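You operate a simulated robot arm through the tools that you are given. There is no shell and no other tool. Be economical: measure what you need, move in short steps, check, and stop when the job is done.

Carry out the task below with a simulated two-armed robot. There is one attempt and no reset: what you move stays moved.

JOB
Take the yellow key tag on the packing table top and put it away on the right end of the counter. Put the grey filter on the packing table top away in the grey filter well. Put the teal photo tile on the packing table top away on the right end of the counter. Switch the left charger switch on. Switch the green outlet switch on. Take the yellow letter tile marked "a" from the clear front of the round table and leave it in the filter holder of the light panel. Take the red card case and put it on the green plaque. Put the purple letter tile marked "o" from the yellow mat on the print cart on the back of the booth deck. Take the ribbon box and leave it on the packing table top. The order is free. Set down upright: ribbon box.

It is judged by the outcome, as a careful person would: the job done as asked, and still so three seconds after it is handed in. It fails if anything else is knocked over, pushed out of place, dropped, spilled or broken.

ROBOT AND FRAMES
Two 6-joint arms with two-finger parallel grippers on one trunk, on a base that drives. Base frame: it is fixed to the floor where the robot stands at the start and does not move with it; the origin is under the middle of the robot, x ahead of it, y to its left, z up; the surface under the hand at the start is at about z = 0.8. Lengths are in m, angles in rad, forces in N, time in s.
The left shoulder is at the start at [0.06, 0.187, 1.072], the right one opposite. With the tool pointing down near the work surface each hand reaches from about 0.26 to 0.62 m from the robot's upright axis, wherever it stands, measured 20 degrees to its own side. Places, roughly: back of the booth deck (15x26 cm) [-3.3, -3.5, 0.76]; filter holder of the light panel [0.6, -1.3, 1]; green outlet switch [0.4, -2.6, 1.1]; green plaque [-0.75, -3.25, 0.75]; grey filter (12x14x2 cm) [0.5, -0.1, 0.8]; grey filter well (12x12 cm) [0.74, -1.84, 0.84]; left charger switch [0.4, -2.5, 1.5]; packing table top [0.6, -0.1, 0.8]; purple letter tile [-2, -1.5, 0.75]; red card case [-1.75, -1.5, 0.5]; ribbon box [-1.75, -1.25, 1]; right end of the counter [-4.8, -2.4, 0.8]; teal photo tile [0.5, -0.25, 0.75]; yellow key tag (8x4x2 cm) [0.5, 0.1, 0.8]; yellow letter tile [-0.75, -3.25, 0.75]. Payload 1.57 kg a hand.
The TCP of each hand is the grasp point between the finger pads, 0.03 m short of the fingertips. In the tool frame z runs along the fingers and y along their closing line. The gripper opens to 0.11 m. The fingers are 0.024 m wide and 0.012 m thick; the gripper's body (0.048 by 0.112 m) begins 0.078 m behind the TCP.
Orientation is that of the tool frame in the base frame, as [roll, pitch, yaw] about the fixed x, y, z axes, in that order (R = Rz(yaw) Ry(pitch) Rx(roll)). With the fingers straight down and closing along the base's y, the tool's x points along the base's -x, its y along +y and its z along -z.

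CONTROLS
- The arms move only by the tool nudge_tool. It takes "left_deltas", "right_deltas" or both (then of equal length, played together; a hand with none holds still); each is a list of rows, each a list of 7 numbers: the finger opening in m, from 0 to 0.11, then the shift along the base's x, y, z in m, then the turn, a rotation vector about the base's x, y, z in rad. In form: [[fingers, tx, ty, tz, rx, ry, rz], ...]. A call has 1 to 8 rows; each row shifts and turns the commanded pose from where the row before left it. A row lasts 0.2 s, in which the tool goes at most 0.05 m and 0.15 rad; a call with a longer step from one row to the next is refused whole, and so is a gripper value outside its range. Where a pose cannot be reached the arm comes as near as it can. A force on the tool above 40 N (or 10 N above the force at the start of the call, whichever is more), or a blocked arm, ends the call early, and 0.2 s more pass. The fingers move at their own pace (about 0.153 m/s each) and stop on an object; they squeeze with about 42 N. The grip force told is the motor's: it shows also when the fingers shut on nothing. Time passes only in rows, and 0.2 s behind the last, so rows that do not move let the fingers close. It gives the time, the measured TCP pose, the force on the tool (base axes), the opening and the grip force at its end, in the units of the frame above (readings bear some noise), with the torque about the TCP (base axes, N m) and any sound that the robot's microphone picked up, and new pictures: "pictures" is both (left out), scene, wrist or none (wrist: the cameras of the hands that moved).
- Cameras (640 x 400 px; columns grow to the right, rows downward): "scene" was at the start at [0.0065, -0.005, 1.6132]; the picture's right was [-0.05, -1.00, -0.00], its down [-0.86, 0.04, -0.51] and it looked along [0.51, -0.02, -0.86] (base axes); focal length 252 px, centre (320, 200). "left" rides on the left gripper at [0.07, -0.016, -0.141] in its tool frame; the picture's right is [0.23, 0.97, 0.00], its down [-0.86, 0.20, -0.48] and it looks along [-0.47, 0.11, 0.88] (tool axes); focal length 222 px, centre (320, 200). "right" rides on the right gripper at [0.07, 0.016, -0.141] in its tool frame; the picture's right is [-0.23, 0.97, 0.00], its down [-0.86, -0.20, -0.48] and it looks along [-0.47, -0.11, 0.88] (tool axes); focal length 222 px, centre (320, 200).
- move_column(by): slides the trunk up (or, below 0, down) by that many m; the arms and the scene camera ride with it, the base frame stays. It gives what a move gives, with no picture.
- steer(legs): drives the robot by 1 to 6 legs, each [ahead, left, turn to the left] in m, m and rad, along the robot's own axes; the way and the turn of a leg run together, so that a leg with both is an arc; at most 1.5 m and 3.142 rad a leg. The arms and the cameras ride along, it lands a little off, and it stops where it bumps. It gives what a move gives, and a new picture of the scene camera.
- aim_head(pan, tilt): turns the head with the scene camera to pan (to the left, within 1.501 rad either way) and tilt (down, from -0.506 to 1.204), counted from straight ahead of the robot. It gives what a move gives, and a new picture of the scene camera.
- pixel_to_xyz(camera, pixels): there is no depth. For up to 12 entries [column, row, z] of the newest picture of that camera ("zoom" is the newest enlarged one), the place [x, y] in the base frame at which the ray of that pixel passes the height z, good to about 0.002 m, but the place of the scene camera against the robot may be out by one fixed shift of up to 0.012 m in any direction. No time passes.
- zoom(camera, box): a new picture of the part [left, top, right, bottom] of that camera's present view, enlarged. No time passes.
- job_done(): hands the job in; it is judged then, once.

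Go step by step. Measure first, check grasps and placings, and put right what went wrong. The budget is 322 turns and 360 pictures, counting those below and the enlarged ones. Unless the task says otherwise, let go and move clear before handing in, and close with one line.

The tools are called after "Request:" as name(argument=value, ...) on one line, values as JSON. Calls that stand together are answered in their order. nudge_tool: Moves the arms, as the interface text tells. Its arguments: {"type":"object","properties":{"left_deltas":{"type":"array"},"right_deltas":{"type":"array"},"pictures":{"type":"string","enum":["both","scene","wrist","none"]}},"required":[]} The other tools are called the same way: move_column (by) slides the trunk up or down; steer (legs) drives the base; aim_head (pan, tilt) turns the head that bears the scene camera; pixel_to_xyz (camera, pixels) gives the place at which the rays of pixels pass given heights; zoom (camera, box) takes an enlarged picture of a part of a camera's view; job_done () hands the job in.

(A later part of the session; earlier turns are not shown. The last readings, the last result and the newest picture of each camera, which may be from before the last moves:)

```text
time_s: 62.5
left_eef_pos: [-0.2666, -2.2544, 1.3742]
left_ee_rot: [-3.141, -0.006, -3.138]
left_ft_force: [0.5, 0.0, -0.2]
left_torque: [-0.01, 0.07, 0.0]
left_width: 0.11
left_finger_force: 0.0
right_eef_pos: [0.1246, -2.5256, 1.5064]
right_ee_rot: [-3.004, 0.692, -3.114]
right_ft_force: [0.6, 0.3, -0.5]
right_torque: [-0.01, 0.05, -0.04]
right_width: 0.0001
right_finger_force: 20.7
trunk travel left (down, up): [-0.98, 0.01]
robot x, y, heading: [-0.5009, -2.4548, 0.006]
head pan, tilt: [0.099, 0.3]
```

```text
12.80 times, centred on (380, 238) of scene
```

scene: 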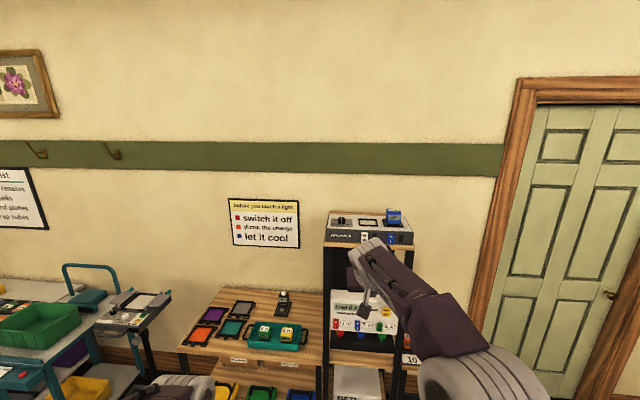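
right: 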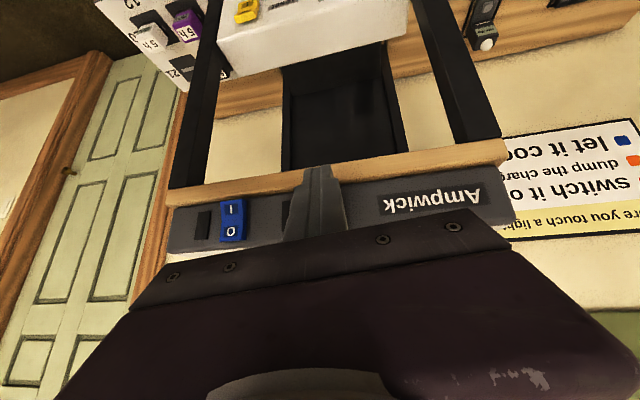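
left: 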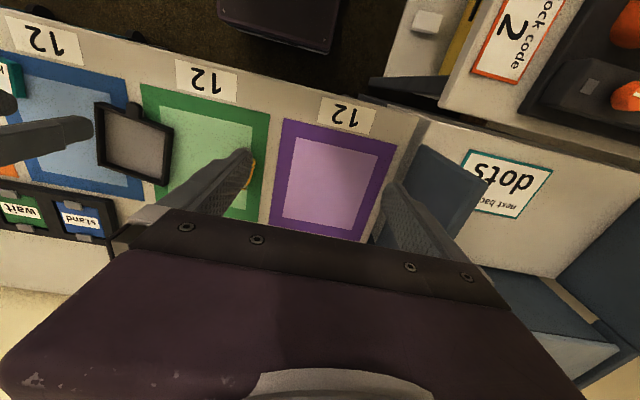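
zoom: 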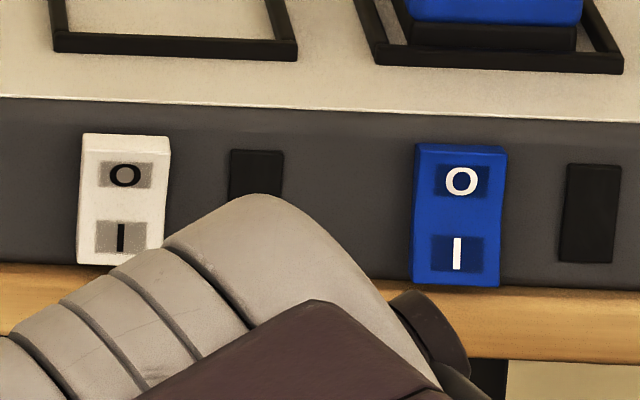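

I can't tell the white rocker's state from here. I'll lower the trunk and arm and look closer.

Request:
nudge_tool(right_deltas=[[0.0, -0.01, -0.02, -0.04, 0, 0.1, 0], [0.0, -0.01, -0.02, -0.04, 0, 0.1, 0], [0.0, -0.01, -0.02, -0.04, 0, 0.1, 0], [0.0, -0.01, -0.02, -0.04, 0, 0.14, 0], [0.0, 0, 0, -0.04, 0.0, 0.14, 0], [0.0, 0, 0, -0.04, 0.0, 0.12, 0], [0.0, 0, 0, 0, 0, 0, 0]], pictures="none")

Request:
move_column(by=-0.28)

Request:
steer(legs=[[0.2, 0, 0]])

Request:
zoom(camera="scene", box=[330, 150, 460, 220])

```text
time_s: 64.1
left_eef_pos: [-0.2718, -2.2567, 1.3749]
left_ee_rot: [3.141, 0.0, -3.137]
left_ft_force: [-0.8, 0.3, -0.3]
left_torque: [-0.02, -0.04, 0.02]
left_width: 0.1099
left_finger_force: 0.1
right_eef_pos: [0.0765, -2.6057, 1.2712]
right_ee_rot: [-3.022, -0.004, -3.119]
right_ft_force: [-0.5, 0.3, 1.3]
right_torque: [0.0, -0.02, 0.02]
right_width: 0.0
right_finger_force: 21.5
trunk travel left (down, up): [-0.98, 0.01]
robot x, y, heading: [-0.499, -2.4546, 0.002]
head pan, tilt: [0.099, 0.3]
```

```text
time_s: 66.9
left_eef_pos: [-0.2715, -2.256, 1.095]
left_ee_rot: [3.141, -0.003, -3.137]
left_ft_force: [0.2, 0.3, -0.7]
left_torque: [0.0, 0.02, 0.01]
left_width: 0.1101
left_finger_force: 0.1
right_eef_pos: [0.0779, -2.6052, 0.9899]
right_ee_rot: [-3.023, -0.003, -3.119]
right_ft_force: [-1.3, -0.5, -0.2]
right_torque: [0.02, 0.0, 0.02]
right_width: 0.0001
right_finger_force: 21.3
trunk travel left (down, up): [-0.7, 0.29]
robot x, y, heading: [-0.4999, -2.4519, 0.005]
head pan, tilt: [0.099, 0.3]
```

```text
time_s: 68.5
left_eef_pos: [-0.0743, -2.2558, 1.0933]
left_ee_rot: [-3.141, -0.001, -3.137]
left_ft_force: [-0.6, -0.6, -0.1]
left_torque: [0.0, 0.03, -0.03]
left_width: 0.11
left_finger_force: 0.1
right_eef_pos: [0.2754, -2.6049, 0.9911]
right_ee_rot: [-3.023, -0.003, -3.12]
right_ft_force: [0.3, -0.4, -0.6]
right_torque: [0.03, -0.01, 0.01]
right_width: 0.0
right_finger_force: 21.6
trunk travel left (down, up): [-0.7, 0.29]
robot x, y, heading: [-0.3012, -2.4536, 0.003]
head pan, tilt: [0.099, 0.3]
```

scene: 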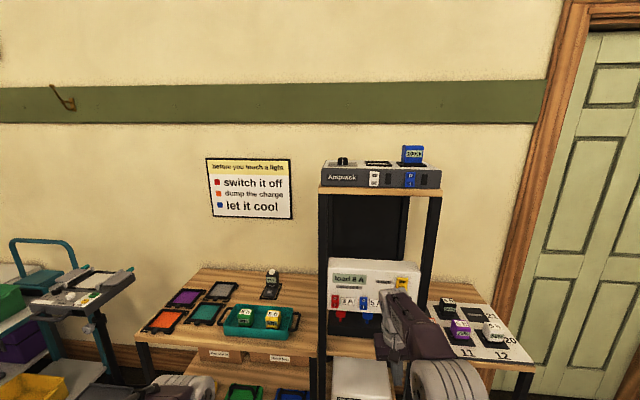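

```text
4.92 times, centred on (395, 185) of scene
```

zoom: 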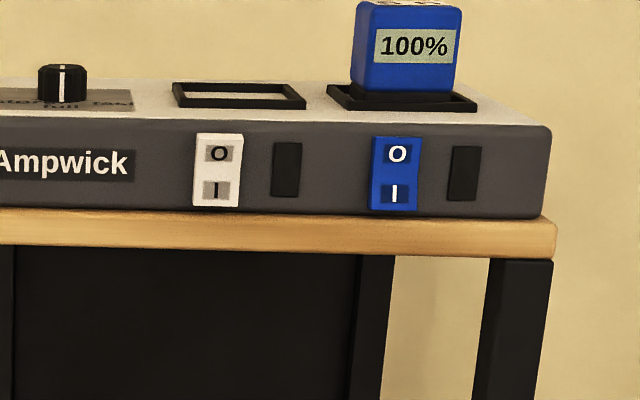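

Request:
zoom(camera="scene", box=[362, 165, 422, 192])

Request:
zoom(camera="scene", box=[325, 255, 425, 325])

```text
10.67 times, centred on (392, 178) of scene
```

zoom: 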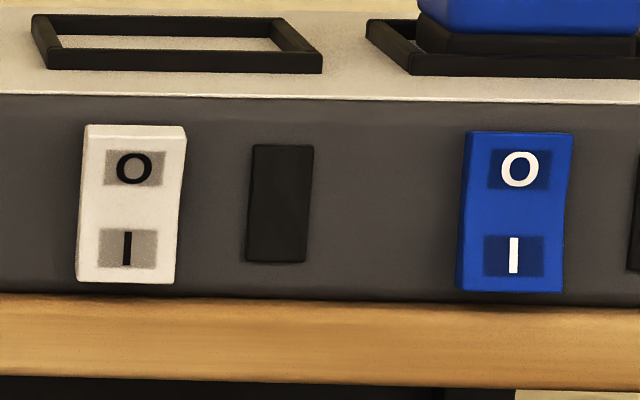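

```text
5.71 times, centred on (375, 290) of scene
```

zoom: 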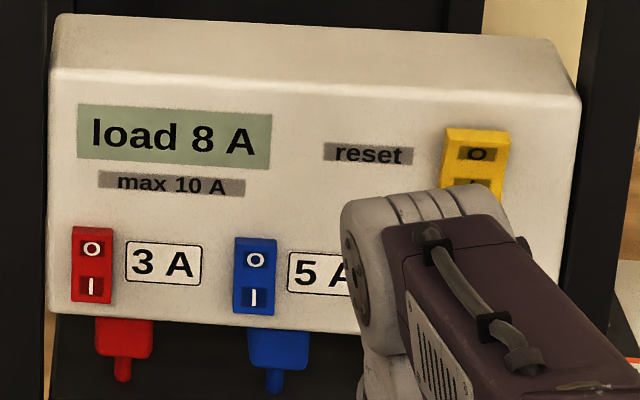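

Request:
steer(legs=[[0.05, 0.6, 0]])

Request:
aim_head(pan=-0.75, tilt=0.2)

```text
time_s: 71.9
left_eef_pos: [-0.025, -1.6567, 1.0945]
left_ee_rot: [-3.141, -0.001, -3.141]
left_ft_force: [0.2, 0.3, 0.1]
left_torque: [0.01, -0.01, 0.03]
left_width: 0.1101
left_finger_force: 0.1
right_eef_pos: [0.3229, -2.0064, 0.991]
right_ee_rot: [-3.023, -0.004, -3.12]
right_ft_force: [-0.2, -1.2, 0.2]
right_torque: [0.01, 0.03, 0.0]
right_width: 0.0
right_finger_force: 21.1
trunk travel left (down, up): [-0.7, 0.29]
robot x, y, heading: [-0.2512, -1.8573, -0.003]
head pan, tilt: [0.099, 0.3]
```

scene: 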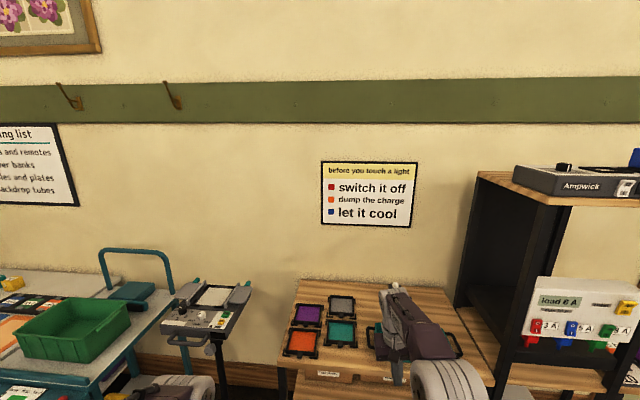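

```text
time_s: 73.1
left_eef_pos: [-0.0249, -1.6559, 1.0944]
left_ee_rot: [3.14, -0.002, -3.14]
left_ft_force: [-0.3, -0.2, 0.2]
left_torque: [0.0, 0.01, -0.01]
left_width: 0.11
left_finger_force: 0.2
right_eef_pos: [0.3238, -2.007, 0.9896]
right_ee_rot: [-3.023, -0.003, -3.121]
right_ft_force: [-0.2, 0.3, 0.5]
right_torque: [-0.02, 0.0, 0.02]
right_width: 0.0
right_finger_force: 21.4
trunk travel left (down, up): [-0.7, 0.29]
robot x, y, heading: [-0.2519, -1.8594, -0.001]
head pan, tilt: [-0.75, 0.201]
```

scene: 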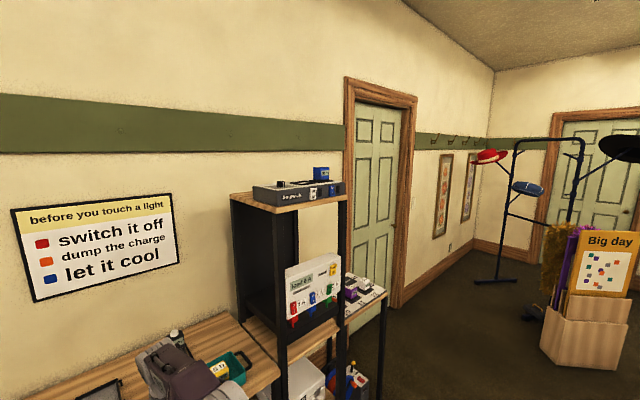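

Request:
zoom(camera="scene", box=[300, 180, 350, 210])

Request:
zoom(camera="scene", box=[280, 250, 345, 330])

```text
12.80 times, centred on (325, 195) of scene
```

zoom: 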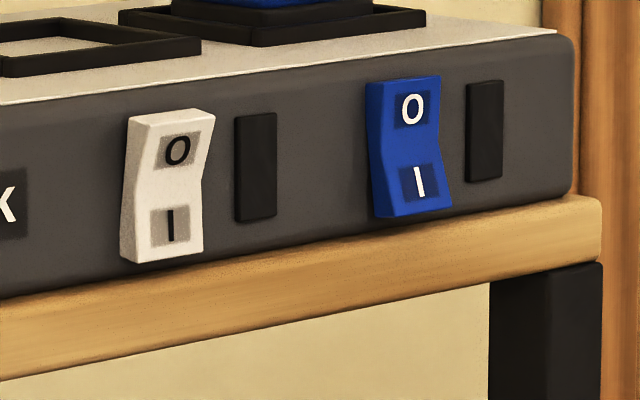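

```text
5.00 times, centred on (312, 290) of scene
```

zoom: 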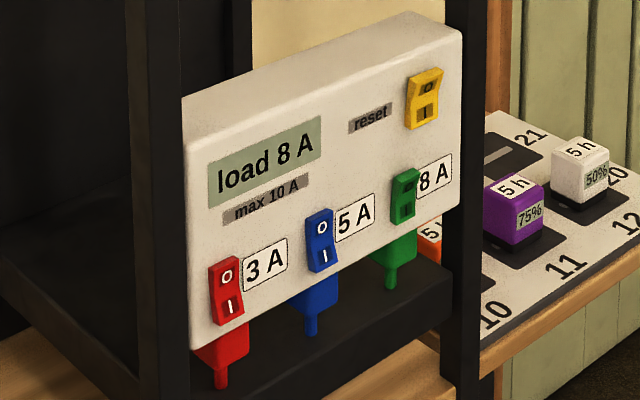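

White's top half stands out while the blue (off) one's bottom stands out, so the left charger switch is on; the outlet reads 8 A. Next is the round table.

Request:
steer(legs=[[-0.35, 0, 0], [0, 0, -1.57]])

Request:
aim_head(pan=0, tilt=0.5)

```text
time_s: 79.1
left_eef_pos: [-0.4003, -2.084, 1.0939]
left_ee_rot: [-3.141, -0.002, 1.578]
left_ft_force: [0.1, 0.2, 0.7]
left_torque: [-0.01, 0.01, -0.01]
left_width: 0.1099
left_finger_force: 0.0
right_eef_pos: [-0.7479, -2.434, 0.9905]
right_ee_rot: [-3.023, -0.005, 1.599]
right_ft_force: [0.8, -0.4, 0.0]
right_torque: [0.0, 0.03, -0.01]
right_width: 0.0
right_finger_force: 20.7
trunk travel left (down, up): [-0.7, 0.29]
robot x, y, heading: [-0.6017, -1.8578, -1.563]
head pan, tilt: [-0.75, 0.201]
```

scene: 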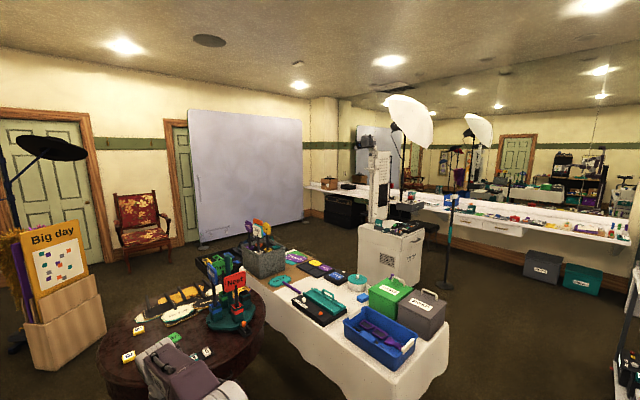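

```text
time_s: 80.2
left_eef_pos: [-0.3999, -2.0818, 1.0929]
left_ee_rot: [-3.14, -0.002, 1.578]
left_ft_force: [-0.2, 0.2, -1.1]
left_torque: [0.03, 0.0, 0.0]
left_width: 0.1098
left_finger_force: 0.0
right_eef_pos: [-0.7492, -2.4361, 0.9899]
right_ee_rot: [-3.023, -0.005, 1.599]
right_ft_force: [-0.2, -1.2, 0.4]
right_torque: [-0.01, 0.0, -0.01]
right_width: 0.0002
right_finger_force: 20.8
trunk travel left (down, up): [-0.7, 0.29]
robot x, y, heading: [-0.5985, -1.8576, -1.562]
head pan, tilt: [0.0, 0.499]
```

scene: 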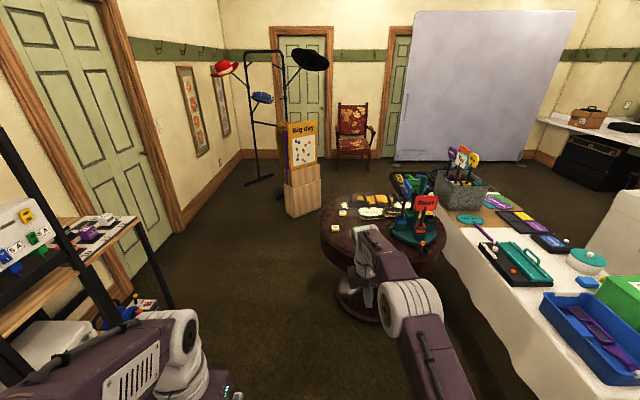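

Request:
pixel_to_xyz(camera="scene", pixels=[[445, 250, 0.74], [540, 365, 0.74], [325, 235, 0.74], [380, 195, 0.74], [360, 300, 0.7], [520, 360, 0.0]])

Request:
zoom(camera="scene", box=[310, 165, 460, 265])

```text
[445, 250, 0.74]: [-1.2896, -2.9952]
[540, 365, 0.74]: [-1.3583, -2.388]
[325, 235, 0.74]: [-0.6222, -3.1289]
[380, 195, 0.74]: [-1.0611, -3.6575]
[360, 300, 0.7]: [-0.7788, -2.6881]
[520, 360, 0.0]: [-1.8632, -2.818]
```

```text
4.00 times, centred on (385, 215) of scene
```

zoom: 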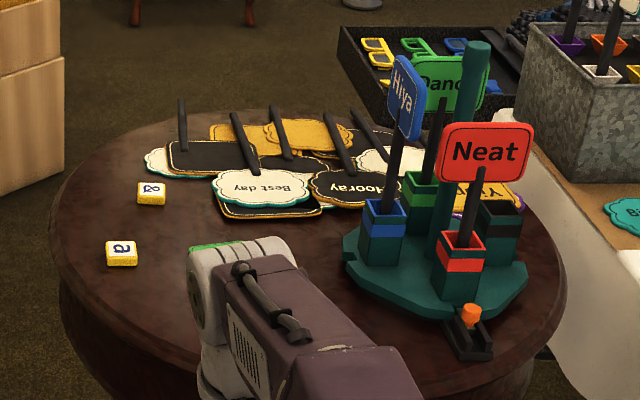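

Request:
steer(legs=[[0.45, 0.05, 0]])

Request:
aim_head(pan=-0.2, tilt=0.8)

Request:
zoom(camera="scene", box=[200, 100, 440, 250])

```text
time_s: 83.0
left_eef_pos: [-0.3448, -2.5288, 1.0946]
left_ee_rot: [3.141, -0.001, 1.585]
left_ft_force: [0.4, 0.1, 0.8]
left_torque: [0.01, 0.0, 0.03]
left_width: 0.1102
left_finger_force: 0.1
right_eef_pos: [-0.6907, -2.8828, 0.991]
right_ee_rot: [-3.022, -0.002, 1.606]
right_ft_force: [-0.6, 0.3, 1.0]
right_torque: [0.02, 0.0, 0.01]
right_width: 0.0003
right_finger_force: 21.6
trunk travel left (down, up): [-0.7, 0.29]
robot x, y, heading: [-0.545, -2.3025, -1.557]
head pan, tilt: [0.0, 0.499]
```

scene: 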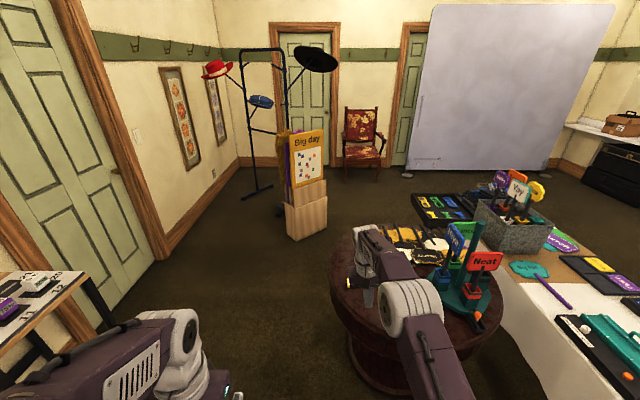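

```text
time_s: 83.8
left_eef_pos: [-0.3444, -2.5287, 1.0931]
left_ee_rot: [-3.141, 0.0, 1.584]
left_ft_force: [-0.7, 0.5, 0.6]
left_torque: [0.03, -0.02, 0.03]
left_width: 0.1101
left_finger_force: 0.0
right_eef_pos: [-0.6922, -2.8828, 0.9904]
right_ee_rot: [-3.022, -0.003, 1.606]
right_ft_force: [-0.2, 0.2, 0.7]
right_torque: [0.01, 0.04, -0.02]
right_width: 0.0
right_finger_force: 21.1
trunk travel left (down, up): [-0.7, 0.29]
robot x, y, heading: [-0.5455, -2.3032, -1.557]
head pan, tilt: [-0.201, 0.799]
```

scene: 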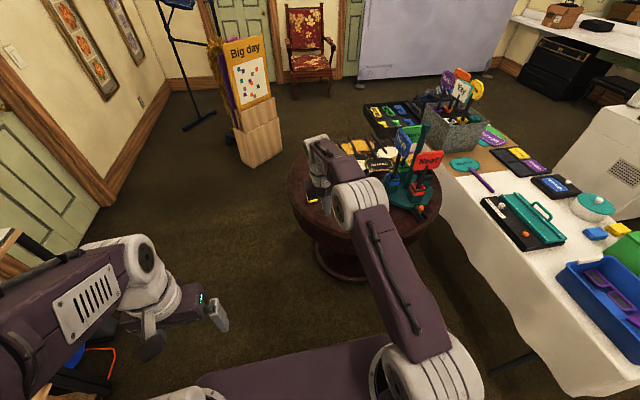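

```text
2.67 times, centred on (320, 175) of scene
```

zoom: 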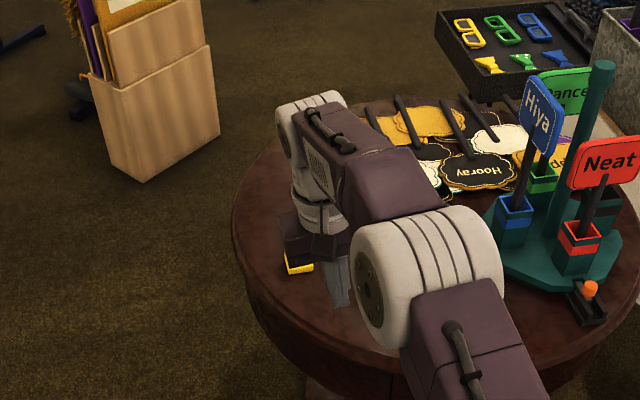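

Request:
nudge_tool(right_deltas=[[0.0, 0.0, 0, 0.04, -0.1, 0, 0], [0.0, 0.0, 0, 0.04, -0.0, 0, 0]], pictures="wrist")

```text
time_s: 84.3
left_eef_pos: [-0.3448, -2.5293, 1.0938]
left_ee_rot: [-3.141, -0.002, 1.588]
left_ft_force: [-0.3, 0.4, -0.5]
left_torque: [0.01, 0.06, -0.01]
left_width: 0.1102
left_finger_force: 0.2
right_eef_pos: [-0.688, -2.882, 1.0701]
right_ee_rot: [-3.02, 0.095, 1.604]
right_ft_force: [0.3, 0.6, -0.1]
right_torque: [0.01, 0.01, 0.02]
right_width: 0.0003
right_finger_force: 21.5
trunk travel left (down, up): [-0.7, 0.29]
robot x, y, heading: [-0.5452, -2.3046, -1.554]
head pan, tilt: [-0.201, 0.799]
```

right: 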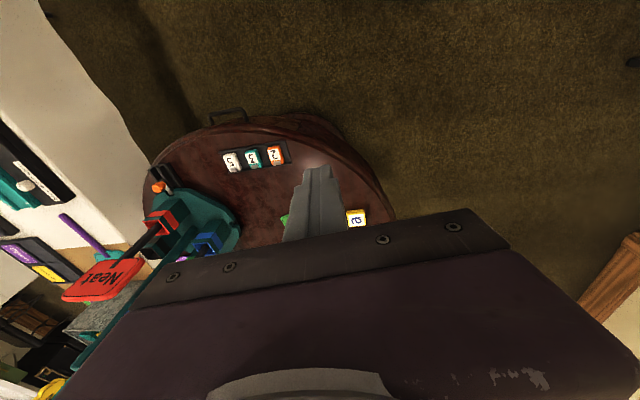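

Request:
nudge_tool(right_deltas=[[0.0, 0.0, 0.05, 0, 0.1, 0, 0], [0.0, 0.0, 0.05, 0, 0, -0.12, 0], [0.0, 0.0, 0.05, 0, 0, 0, 0], [0.0, 0.0, 0.04, 0, 0, 0, 0]], pictures="both")

Request:
zoom(camera="scene", box=[280, 120, 460, 260])

Request:
zoom(camera="right", box=[150, 100, 450, 290])

```text
time_s: 85.3
left_eef_pos: [-0.3448, -2.527, 1.094]
left_ee_rot: [3.141, 0.0, 1.584]
left_ft_force: [-0.3, 0.6, 0.7]
left_torque: [-0.04, 0.02, 0.0]
left_width: 0.11
left_finger_force: 0.0
right_eef_pos: [-0.6893, -2.691, 1.0719]
right_ee_rot: [3.14, 0.004, 1.603]
right_ft_force: [0.0, -0.1, 0.3]
right_torque: [-0.03, 0.02, -0.02]
right_width: 0.0
right_finger_force: 21.3
trunk travel left (down, up): [-0.7, 0.29]
robot x, y, heading: [-0.5472, -2.3059, -1.559]
head pan, tilt: [-0.201, 0.799]
```

scene: 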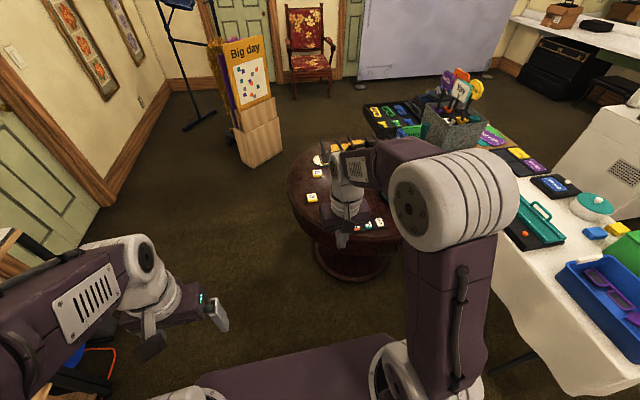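
right: 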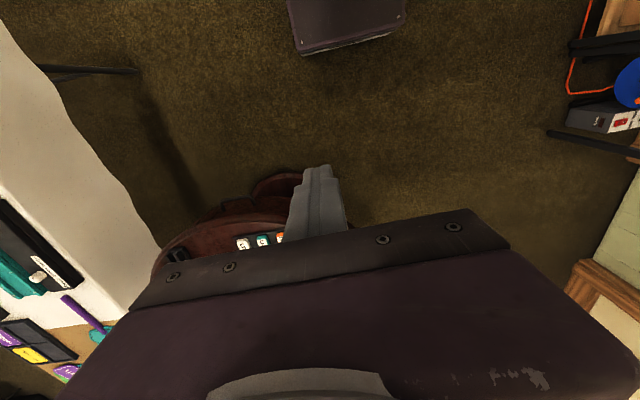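

```text
2.86 times, centred on (370, 190) of scene
```

zoom: 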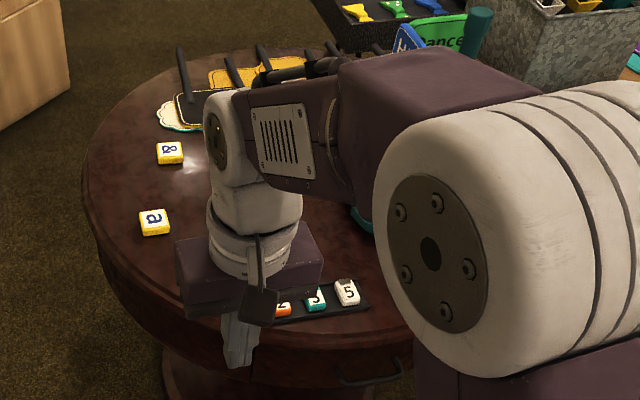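

```text
2.11 times, centred on (300, 195) of right
```

zoom: 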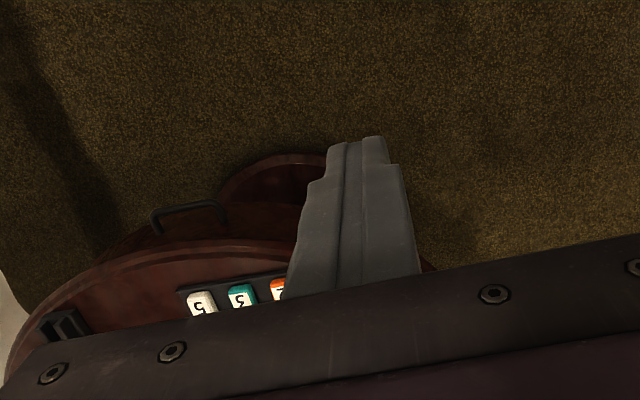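

Request:
zoom(camera="scene", box=[300, 160, 340, 210])

Request:
pixel_to_xyz(camera="scene", pixels=[[312, 197, 0.76], [317, 173, 0.76], [312, 197, 0.74], [290, 190, 0.74], [349, 246, 0.74], [372, 225, 0.75]])

```text
8.00 times, centred on (320, 185) of scene
```

zoom: 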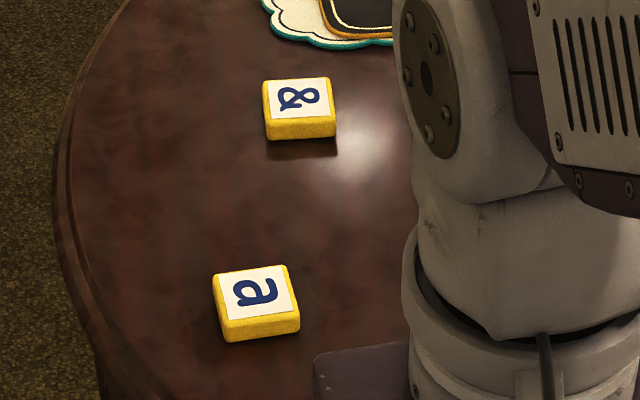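

```text
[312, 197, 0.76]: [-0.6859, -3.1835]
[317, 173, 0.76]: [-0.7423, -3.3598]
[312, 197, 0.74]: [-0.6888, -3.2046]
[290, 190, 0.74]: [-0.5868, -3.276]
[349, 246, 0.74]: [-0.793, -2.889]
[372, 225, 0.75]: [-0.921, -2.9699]
```

Request:
steer(legs=[[0.36, 0.03, 0]])

Request:
nudge_tool(right_deltas=[[0.06, 0.0, 0, 0, 0, 0, -0.03], [0.06, 0.0, 0, 0, 0, 0, 0]], pictures="both")

```text
time_s: 87.7
left_eef_pos: [-0.311, -2.8872, 1.0954]
left_ee_rot: [3.141, -0.001, 1.582]
left_ft_force: [0.3, -1.0, -0.8]
left_torque: [0.0, -0.03, -0.01]
left_width: 0.11
left_finger_force: 0.1
right_eef_pos: [-0.6577, -3.0495, 1.0703]
right_ee_rot: [3.138, 0.0, 1.601]
right_ft_force: [0.6, -0.3, 0.3]
right_torque: [0.0, 0.02, 0.0]
right_width: 0.0
right_finger_force: 20.5
trunk travel left (down, up): [-0.7, 0.29]
robot x, y, heading: [-0.511, -2.6614, -1.56]
head pan, tilt: [-0.201, 0.799]
```

scene: 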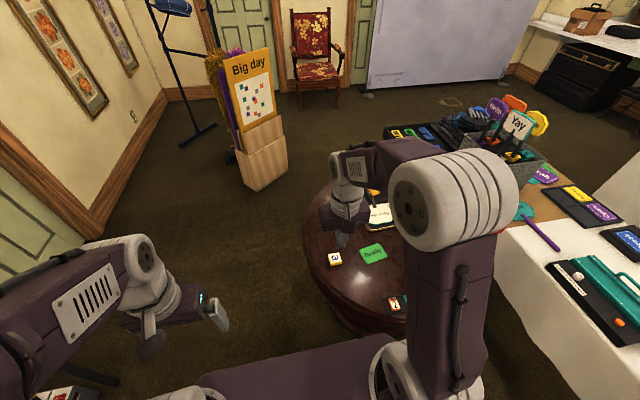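

```text
time_s: 88.3
left_eef_pos: [-0.3105, -2.8884, 1.0937]
left_ee_rot: [-3.14, -0.002, 1.583]
left_ft_force: [-0.1, -0.7, -0.7]
left_torque: [0.0, -0.01, 0.01]
left_width: 0.1103
left_finger_force: 0.0
right_eef_pos: [-0.6559, -3.0515, 1.0719]
right_ee_rot: [3.141, 0.001, 1.569]
right_ft_force: [-0.8, -0.3, -0.3]
right_torque: [0.02, 0.02, -0.01]
right_width: 0.0599
right_finger_force: 0.1
trunk travel left (down, up): [-0.7, 0.29]
robot x, y, heading: [-0.5119, -2.6633, -1.559]
head pan, tilt: [-0.201, 0.799]
```

scene: 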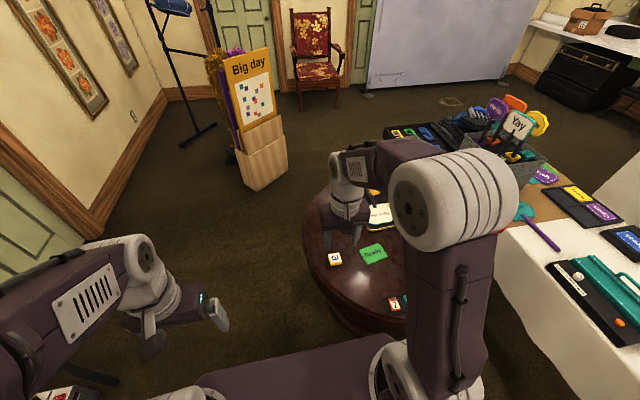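
right: 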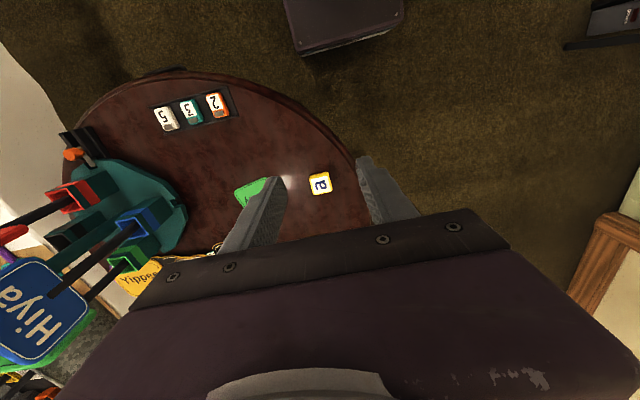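

Request:
zoom(camera="right", box=[220, 140, 400, 250])

Request:
pixel_to_xyz(camera="right", pixels=[[320, 184, 0.75], [320, 184, 0.77], [309, 174, 0.77], [330, 173, 0.77], [332, 193, 0.77], [312, 195, 0.77], [232, 195, 0.75]])

Request:
pixel_to_xyz(camera="scene", pixels=[[335, 258, 0.75], [335, 258, 0.77], [372, 254, 0.75]])

Request:
zoom(camera="scene", box=[300, 220, 420, 300])

```text
3.56 times, centred on (310, 195) of right
```

zoom: 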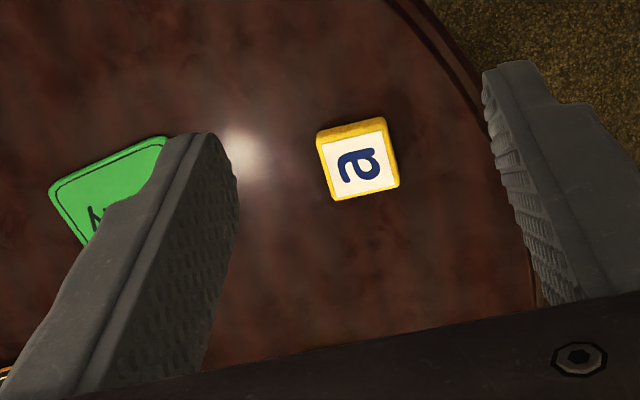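

```text
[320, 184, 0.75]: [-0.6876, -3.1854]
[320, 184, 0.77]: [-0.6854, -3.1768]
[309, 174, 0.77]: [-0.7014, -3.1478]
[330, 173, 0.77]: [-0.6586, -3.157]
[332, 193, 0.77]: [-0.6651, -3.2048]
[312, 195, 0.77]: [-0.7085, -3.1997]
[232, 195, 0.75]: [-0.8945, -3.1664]
```

```text
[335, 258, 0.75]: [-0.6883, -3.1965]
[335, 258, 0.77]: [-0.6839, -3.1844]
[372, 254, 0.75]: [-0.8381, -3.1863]
```

```text
5.00 times, centred on (360, 260) of scene
```

zoom: 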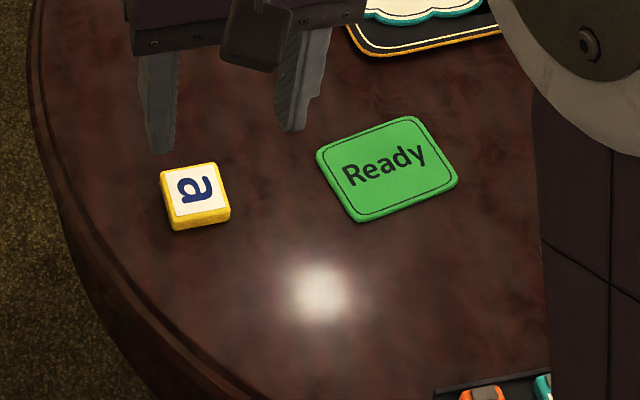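

Request:
nudge_tool(right_deltas=[[0.08, -0.005, -0.02, -0.03, 0, 0, -0.05], [0.08, -0.005, -0.02, -0.035, 0, 0, -0.05], [0.08, -0.005, -0.02, -0.035, 0, 0, -0.05], [0.08, -0.005, -0.02, -0.035, 0, 0, 0], [0.08, -0.005, -0.02, -0.035, 0, 0, 0], [0.08, -0.005, -0.02, -0.035, 0, 0, 0], [0.08, 0, -0.008, -0.03, 0, 0, 0], [0.08, 0, 0, 0, 0, 0, 0]], pictures="wrist")

```text
time_s: 90.1
left_eef_pos: [-0.3103, -2.8884, 1.0953]
left_ee_rot: [-3.141, -0.003, 1.584]
left_ft_force: [0.6, 0.0, -0.7]
left_torque: [0.03, 0.02, 0.0]
left_width: 0.1099
left_finger_force: 0.0
right_eef_pos: [-0.6851, -3.1783, 0.8354]
right_ee_rot: [3.138, 0.002, 1.423]
right_ft_force: [-0.1, 0.6, -0.2]
right_torque: [0.0, -0.01, -0.01]
right_width: 0.0798
right_finger_force: 0.0
trunk travel left (down, up): [-0.7, 0.29]
robot x, y, heading: [-0.5147, -2.6627, -1.555]
head pan, tilt: [-0.201, 0.799]
```

right: 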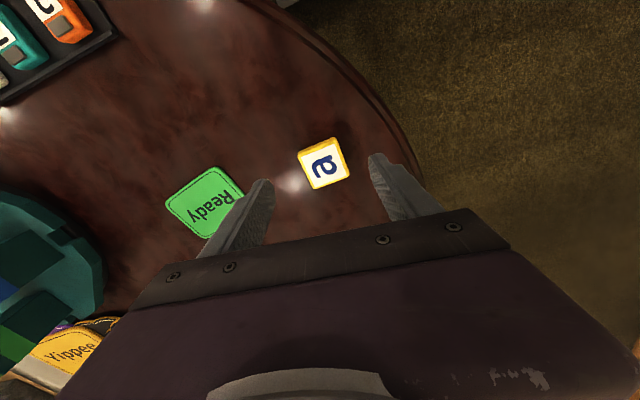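

Request:
pixel_to_xyz(camera="right", pixels=[[298, 153, 0.765], [340, 137, 0.765], [350, 176, 0.765], [312, 190, 0.765], [324, 164, 0.765], [324, 164, 0.75], [210, 202, 0.75], [207, 168, 0.75], [165, 200, 0.75], [208, 239, 0.75], [243, 192, 0.75]])

```text
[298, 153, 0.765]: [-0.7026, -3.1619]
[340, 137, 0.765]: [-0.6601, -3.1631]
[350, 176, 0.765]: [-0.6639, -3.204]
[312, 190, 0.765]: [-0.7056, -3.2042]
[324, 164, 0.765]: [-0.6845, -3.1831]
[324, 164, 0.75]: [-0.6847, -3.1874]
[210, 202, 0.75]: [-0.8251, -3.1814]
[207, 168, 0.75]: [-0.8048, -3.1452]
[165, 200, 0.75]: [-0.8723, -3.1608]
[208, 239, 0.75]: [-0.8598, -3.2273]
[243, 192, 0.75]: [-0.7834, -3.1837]
```

Request:
nudge_tool(right_deltas=[[0.08, 0.002, -0.005, 0, 0, 0, 0.1], [0.08, 0, 0, -0.025, 0, 0, 0], [0.08, 0, 0, -0.02, 0, 0, 0], [0.08, 0, 0, -0.008, 0, 0, 0], [0.08, 0, 0, -0.004, 0, 0, 0], [0.08, 0, 0, 0, 0, 0, 0]], pictures="wrist")

```text
time_s: 91.5
left_eef_pos: [-0.3109, -2.8884, 1.0939]
left_ee_rot: [-3.141, -0.001, 1.583]
left_ft_force: [-0.6, 0.3, 0.1]
left_torque: [-0.01, 0.02, -0.02]
left_width: 0.1104
left_finger_force: 0.1
right_eef_pos: [-0.6845, -3.1836, 0.7784]
right_ee_rot: [3.141, 0.0, 1.522]
right_ft_force: [0.0, 0.2, 0.0]
right_torque: [0.0, 0.03, 0.03]
right_width: 0.0799
right_finger_force: 0.0
trunk travel left (down, up): [-0.7, 0.29]
robot x, y, heading: [-0.5129, -2.6644, -1.559]
head pan, tilt: [-0.201, 0.799]
```

right: 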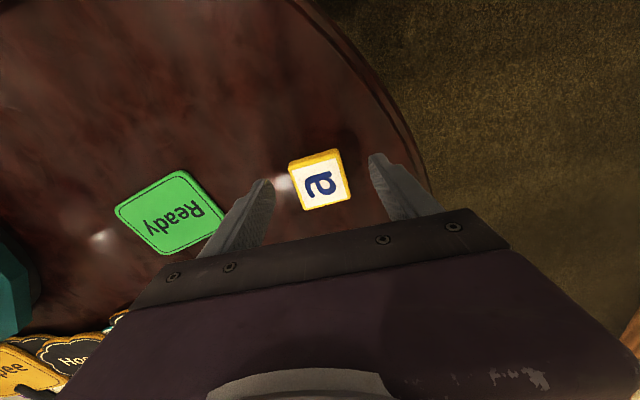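

Request:
nudge_tool(right_deltas=[[0.08, 0, 0, -0.003, 0, 0, 0], [0.02, 0, 0, 0, 0, 0, 0], [0.0, 0, 0, 0, 0, 0, 0], [0.0, 0, 0, 0, 0, 0, 0]], pictures="none")

Request:
nudge_tool(right_deltas=[[0.0, 0, 0, 0.03, 0, 0, 0], [0.0, 0, 0, 0.04, 0, 0, 0], [0.0, 0, 0, 0.04, 0, 0, 0], [0.0, 0, 0, 0.04, 0, 0, 0], [0.0, 0, 0, 0.04, 0, 0, 0], [0.0, 0, 0.03, 0.04, 0, 0, 0], [0.0, 0, 0.03, 0.04, 0, 0, 0]], pictures="wrist")

```text
time_s: 92.5
left_eef_pos: [-0.3105, -2.8879, 1.0935]
left_ee_rot: [-3.141, -0.003, 1.582]
left_ft_force: [0.5, 0.3, 0.3]
left_torque: [-0.01, 0.01, 0.0]
left_width: 0.1101
left_finger_force: 0.1
right_eef_pos: [-0.684, -3.1816, 0.776]
right_ee_rot: [3.14, 0.0, 1.523]
right_ft_force: [0.5, 0.3, -0.1]
right_torque: [0.0, -0.01, -0.01]
right_width: 0.0001
right_finger_force: 21.4
trunk travel left (down, up): [-0.7, 0.29]
robot x, y, heading: [-0.5161, -2.6607, -1.56]
head pan, tilt: [-0.201, 0.799]
```

```text
time_s: 94.1
left_eef_pos: [-0.3105, -2.8861, 1.095]
left_ee_rot: [3.141, -0.001, 1.582]
left_ft_force: [0.3, -0.4, 0.6]
left_torque: [-0.02, 0.01, 0.03]
left_width: 0.1099
left_finger_force: 0.1
right_eef_pos: [-0.6843, -3.1221, 1.0466]
right_ee_rot: [3.14, 0.001, 1.522]
right_ft_force: [-0.2, -0.6, -0.2]
right_torque: [-0.02, -0.05, 0.01]
right_width: 0.0
right_finger_force: 21.1
trunk travel left (down, up): [-0.7, 0.29]
robot x, y, heading: [-0.5142, -2.6625, -1.559]
head pan, tilt: [-0.201, 0.799]
```

right: 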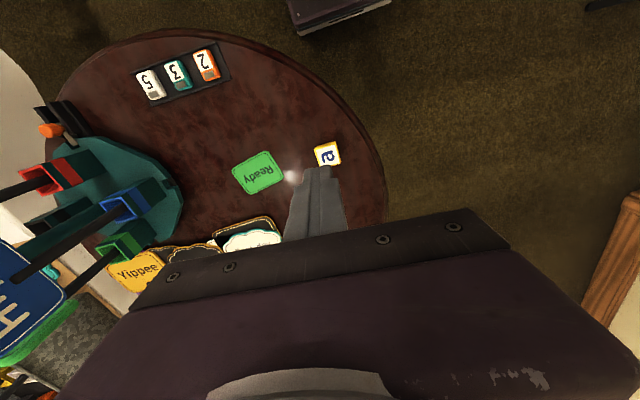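

Request:
pixel_to_xyz(camera="right", pixels=[[327, 155, 0.75], [327, 155, 0.73], [327, 155, 0.71], [327, 155, 0.69]])

Request:
zoom(camera="right", box=[280, 120, 380, 190])

```text
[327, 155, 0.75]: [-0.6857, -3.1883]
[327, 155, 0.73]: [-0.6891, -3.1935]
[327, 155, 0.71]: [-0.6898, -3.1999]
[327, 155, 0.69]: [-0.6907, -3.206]
```

```text
5.71 times, centred on (330, 155) of right
```

zoom: 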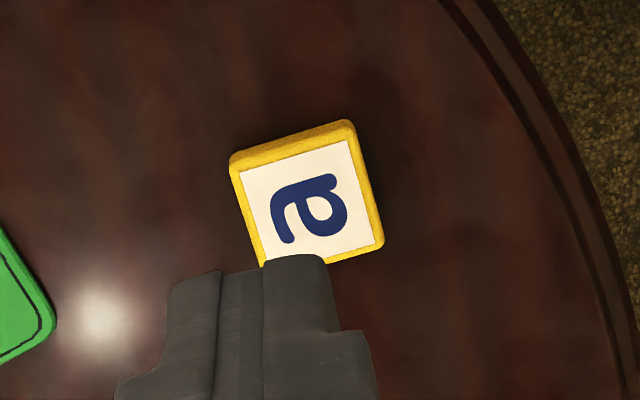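

The fingers closed above the tile because the table is lower than I assumed; rays from several heights put the tile top near z≈0.735. I'll go down again, deeper, and feel for the surface.

Request:
nudge_tool(right_deltas=[[0.08, -0.001, -0.03, -0.035, 0, 0, 0.05], [0.08, -0.001, -0.03, -0.035, 0, 0, 0], [0.08, -0.001, -0.009, -0.045, 0, 0, 0], [0.08, 0, 0, -0.045, 0, 0, 0], [0.08, 0, 0, -0.045, 0, 0, 0], [0.08, 0, 0, -0.045, 0, 0, 0], [0.08, 0, 0, -0.035, 0, 0, 0], [0.08, 0, 0, -0.008, 0, 0, 0]], pictures="wrist")

```text
time_s: 95.9
left_eef_pos: [-0.3112, -2.8878, 1.0932]
left_ee_rot: [-3.141, -0.001, 1.582]
left_ft_force: [0.4, -0.7, 0.6]
left_torque: [0.01, -0.04, -0.01]
left_width: 0.1099
left_finger_force: 0.1
right_eef_pos: [-0.6875, -3.1932, 0.7527]
right_ee_rot: [3.139, 0.0, 1.572]
right_ft_force: [0.7, 0.4, 0.8]
right_torque: [0.05, -0.01, 0.0]
right_width: 0.08
right_finger_force: 0.1
trunk travel left (down, up): [-0.7, 0.29]
robot x, y, heading: [-0.5099, -2.6632, -1.561]
head pan, tilt: [-0.201, 0.799]
```

right: 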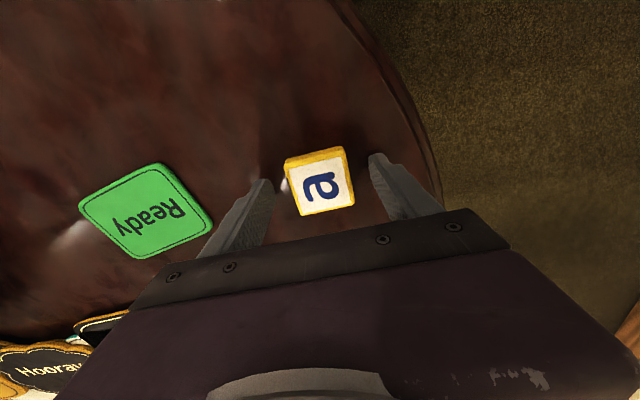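

Request:
pixel_to_xyz(camera="right", pixels=[[320, 183, 0.74], [320, 183, 0.72], [320, 183, 0.7], [292, 165, 0.72], [347, 153, 0.72]])

Request:
nudge_tool(right_deltas=[[0.08, 0, 0, -0.006, 0, 0, 0], [0.08, 0, 0, -0.006, 0, 0, 0], [0.08, 0, 0, 0, 0, 0, 0]], pictures="none")

```text
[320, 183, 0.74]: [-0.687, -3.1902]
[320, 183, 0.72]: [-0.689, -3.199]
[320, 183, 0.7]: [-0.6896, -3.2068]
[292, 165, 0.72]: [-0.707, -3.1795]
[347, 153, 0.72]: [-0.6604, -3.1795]
```

```text
time_s: 96.5
left_eef_pos: [-0.3097, -2.8844, 1.0955]
left_ee_rot: [-3.141, 0.002, 1.581]
left_ft_force: [-0.4, -0.9, -0.2]
left_torque: [0.04, -0.06, 0.02]
left_width: 0.11
left_finger_force: 0.0
right_eef_pos: [-0.6862, -3.1934, 0.7497]
right_ee_rot: [3.139, 0.008, 1.572]
right_ft_force: [-0.8, 16.1, 36.0]
right_torque: [0.91, -0.58, 0.1]
right_width: 0.0805
right_finger_force: 0.6
trunk travel left (down, up): [-0.7, 0.29]
robot x, y, heading: [-0.5133, -2.6634, -1.556]
head pan, tilt: [-0.201, 0.799]
stopped in row 2 (right hand): the force on the tool passed its limit at 47 N (the readings are from after the stop); the commanded pose is now the measured one
```

Request:
nudge_tool(right_deltas=[[0.08, 0, 0.002, 0.004, 0, 0, 0], [0.02, 0, 0, 0, 0, 0, 0], [0.0, 0, 0, 0, 0, 0, 0], [0.0, 0, 0, 0, 0, 0, 0]], pictures="none")

```text
time_s: 97.5
left_eef_pos: [-0.3096, -2.8878, 1.0948]
left_ee_rot: [3.141, -0.003, 1.584]
left_ft_force: [0.1, 0.0, 0.5]
left_torque: [0.01, 0.0, -0.01]
left_width: 0.1097
left_finger_force: 0.1
right_eef_pos: [-0.6872, -3.195, 0.7509]
right_ee_rot: [3.141, 0.009, 1.573]
right_ft_force: [-0.9, -3.6, 8.5]
right_torque: [-0.07, 0.15, 0.05]
right_width: 0.0465
right_finger_force: 42.5
trunk travel left (down, up): [-0.7, 0.29]
robot x, y, heading: [-0.5097, -2.6608, -1.557]
head pan, tilt: [-0.201, 0.799]
```

Request:
nudge_tool(right_deltas=[[0.0, 0, 0, 0.03, 0, 0, 0], [0.0, 0, 0, 0.04, 0, 0, 0], [0.0, 0, 0, 0.045, 0, 0, 0], [0.0, 0, 0, 0.045, 0, 0, 0], [0.0, 0, 0, 0.045, 0, 0, 0], [0.0, 0, 0.03, 0.035, 0, 0, 0], [0.0, 0, 0.03, 0.035, 0, 0, 0], [0.0, 0, 0.03, 0.035, 0, 0, 0]], pictures="wrist")

Request:
steer(legs=[[-0.6, 0, 0], [0, 0, 1.57], [0, 0.9, 0]])

```text
time_s: 99.3
left_eef_pos: [-0.3104, -2.8869, 1.0939]
left_ee_rot: [-3.141, -0.001, 1.583]
left_ft_force: [0.8, -0.2, -0.2]
left_torque: [0.01, 0.0, 0.01]
left_width: 0.1101
left_finger_force: 0.0
right_eef_pos: [-0.6863, -3.1024, 1.0609]
right_ee_rot: [3.14, 0.011, 1.57]
right_ft_force: [0.2, 0.2, 0.0]
right_torque: [-0.02, 0.01, -0.02]
right_width: 0.0465
right_finger_force: 41.9
trunk travel left (down, up): [-0.7, 0.29]
robot x, y, heading: [-0.5127, -2.6647, -1.558]
head pan, tilt: [-0.201, 0.799]
```

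right: 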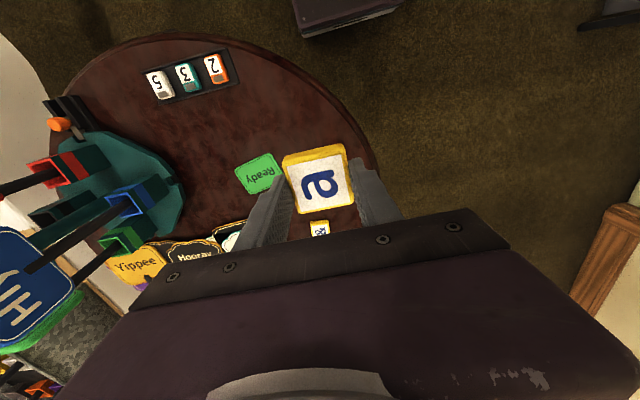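

```text
time_s: 110.8
left_eef_pos: [-0.3028, -0.9554, 1.0941]
left_ee_rot: [-3.141, -0.001, -3.132]
left_ft_force: [-0.3, -0.1, 0.0]
left_torque: [-0.05, 0.02, -0.02]
left_width: 0.1099
left_finger_force: 0.0
right_eef_pos: [-0.0872, -1.3314, 1.0596]
right_ee_rot: [3.139, 0.009, 3.138]
right_ft_force: [0.4, 0.2, 0.1]
right_torque: [-0.01, 0.01, 0.01]
right_width: 0.0463
right_finger_force: 42.0
trunk travel left (down, up): [-0.7, 0.29]
robot x, y, heading: [-0.5296, -1.1541, 0.011]
head pan, tilt: [-0.201, 0.799]
```

scene: 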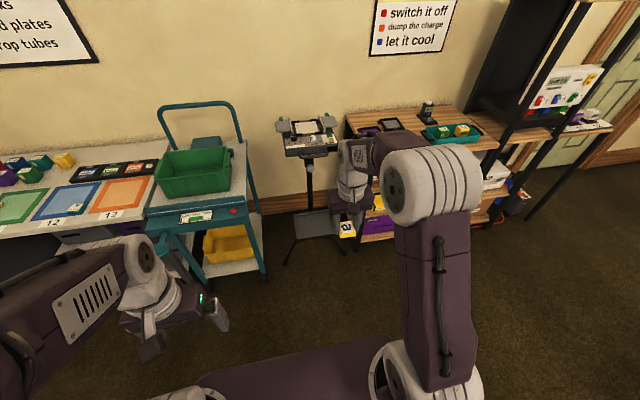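

Request:
pixel_to_xyz(camera="scene", pixels=[[288, 264, 0.0], [345, 235, 0.0], [305, 130, 1.0], [305, 130, 0.95], [225, 205, 0.8], [268, 285, 0.0], [210, 290, 0.0], [310, 158, 0.9]])

Request:
zoom(camera="scene", box=[240, 100, 380, 280])

```text
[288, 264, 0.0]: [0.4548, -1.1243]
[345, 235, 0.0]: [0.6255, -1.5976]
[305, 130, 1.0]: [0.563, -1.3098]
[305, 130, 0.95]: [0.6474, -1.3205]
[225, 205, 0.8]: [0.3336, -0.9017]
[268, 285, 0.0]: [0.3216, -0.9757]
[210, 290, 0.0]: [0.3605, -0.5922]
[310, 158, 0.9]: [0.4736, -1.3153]
```

```text
2.22 times, centred on (310, 190) of scene
```

zoom: 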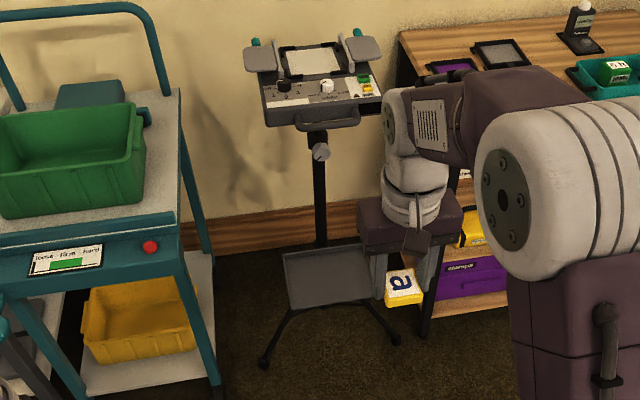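

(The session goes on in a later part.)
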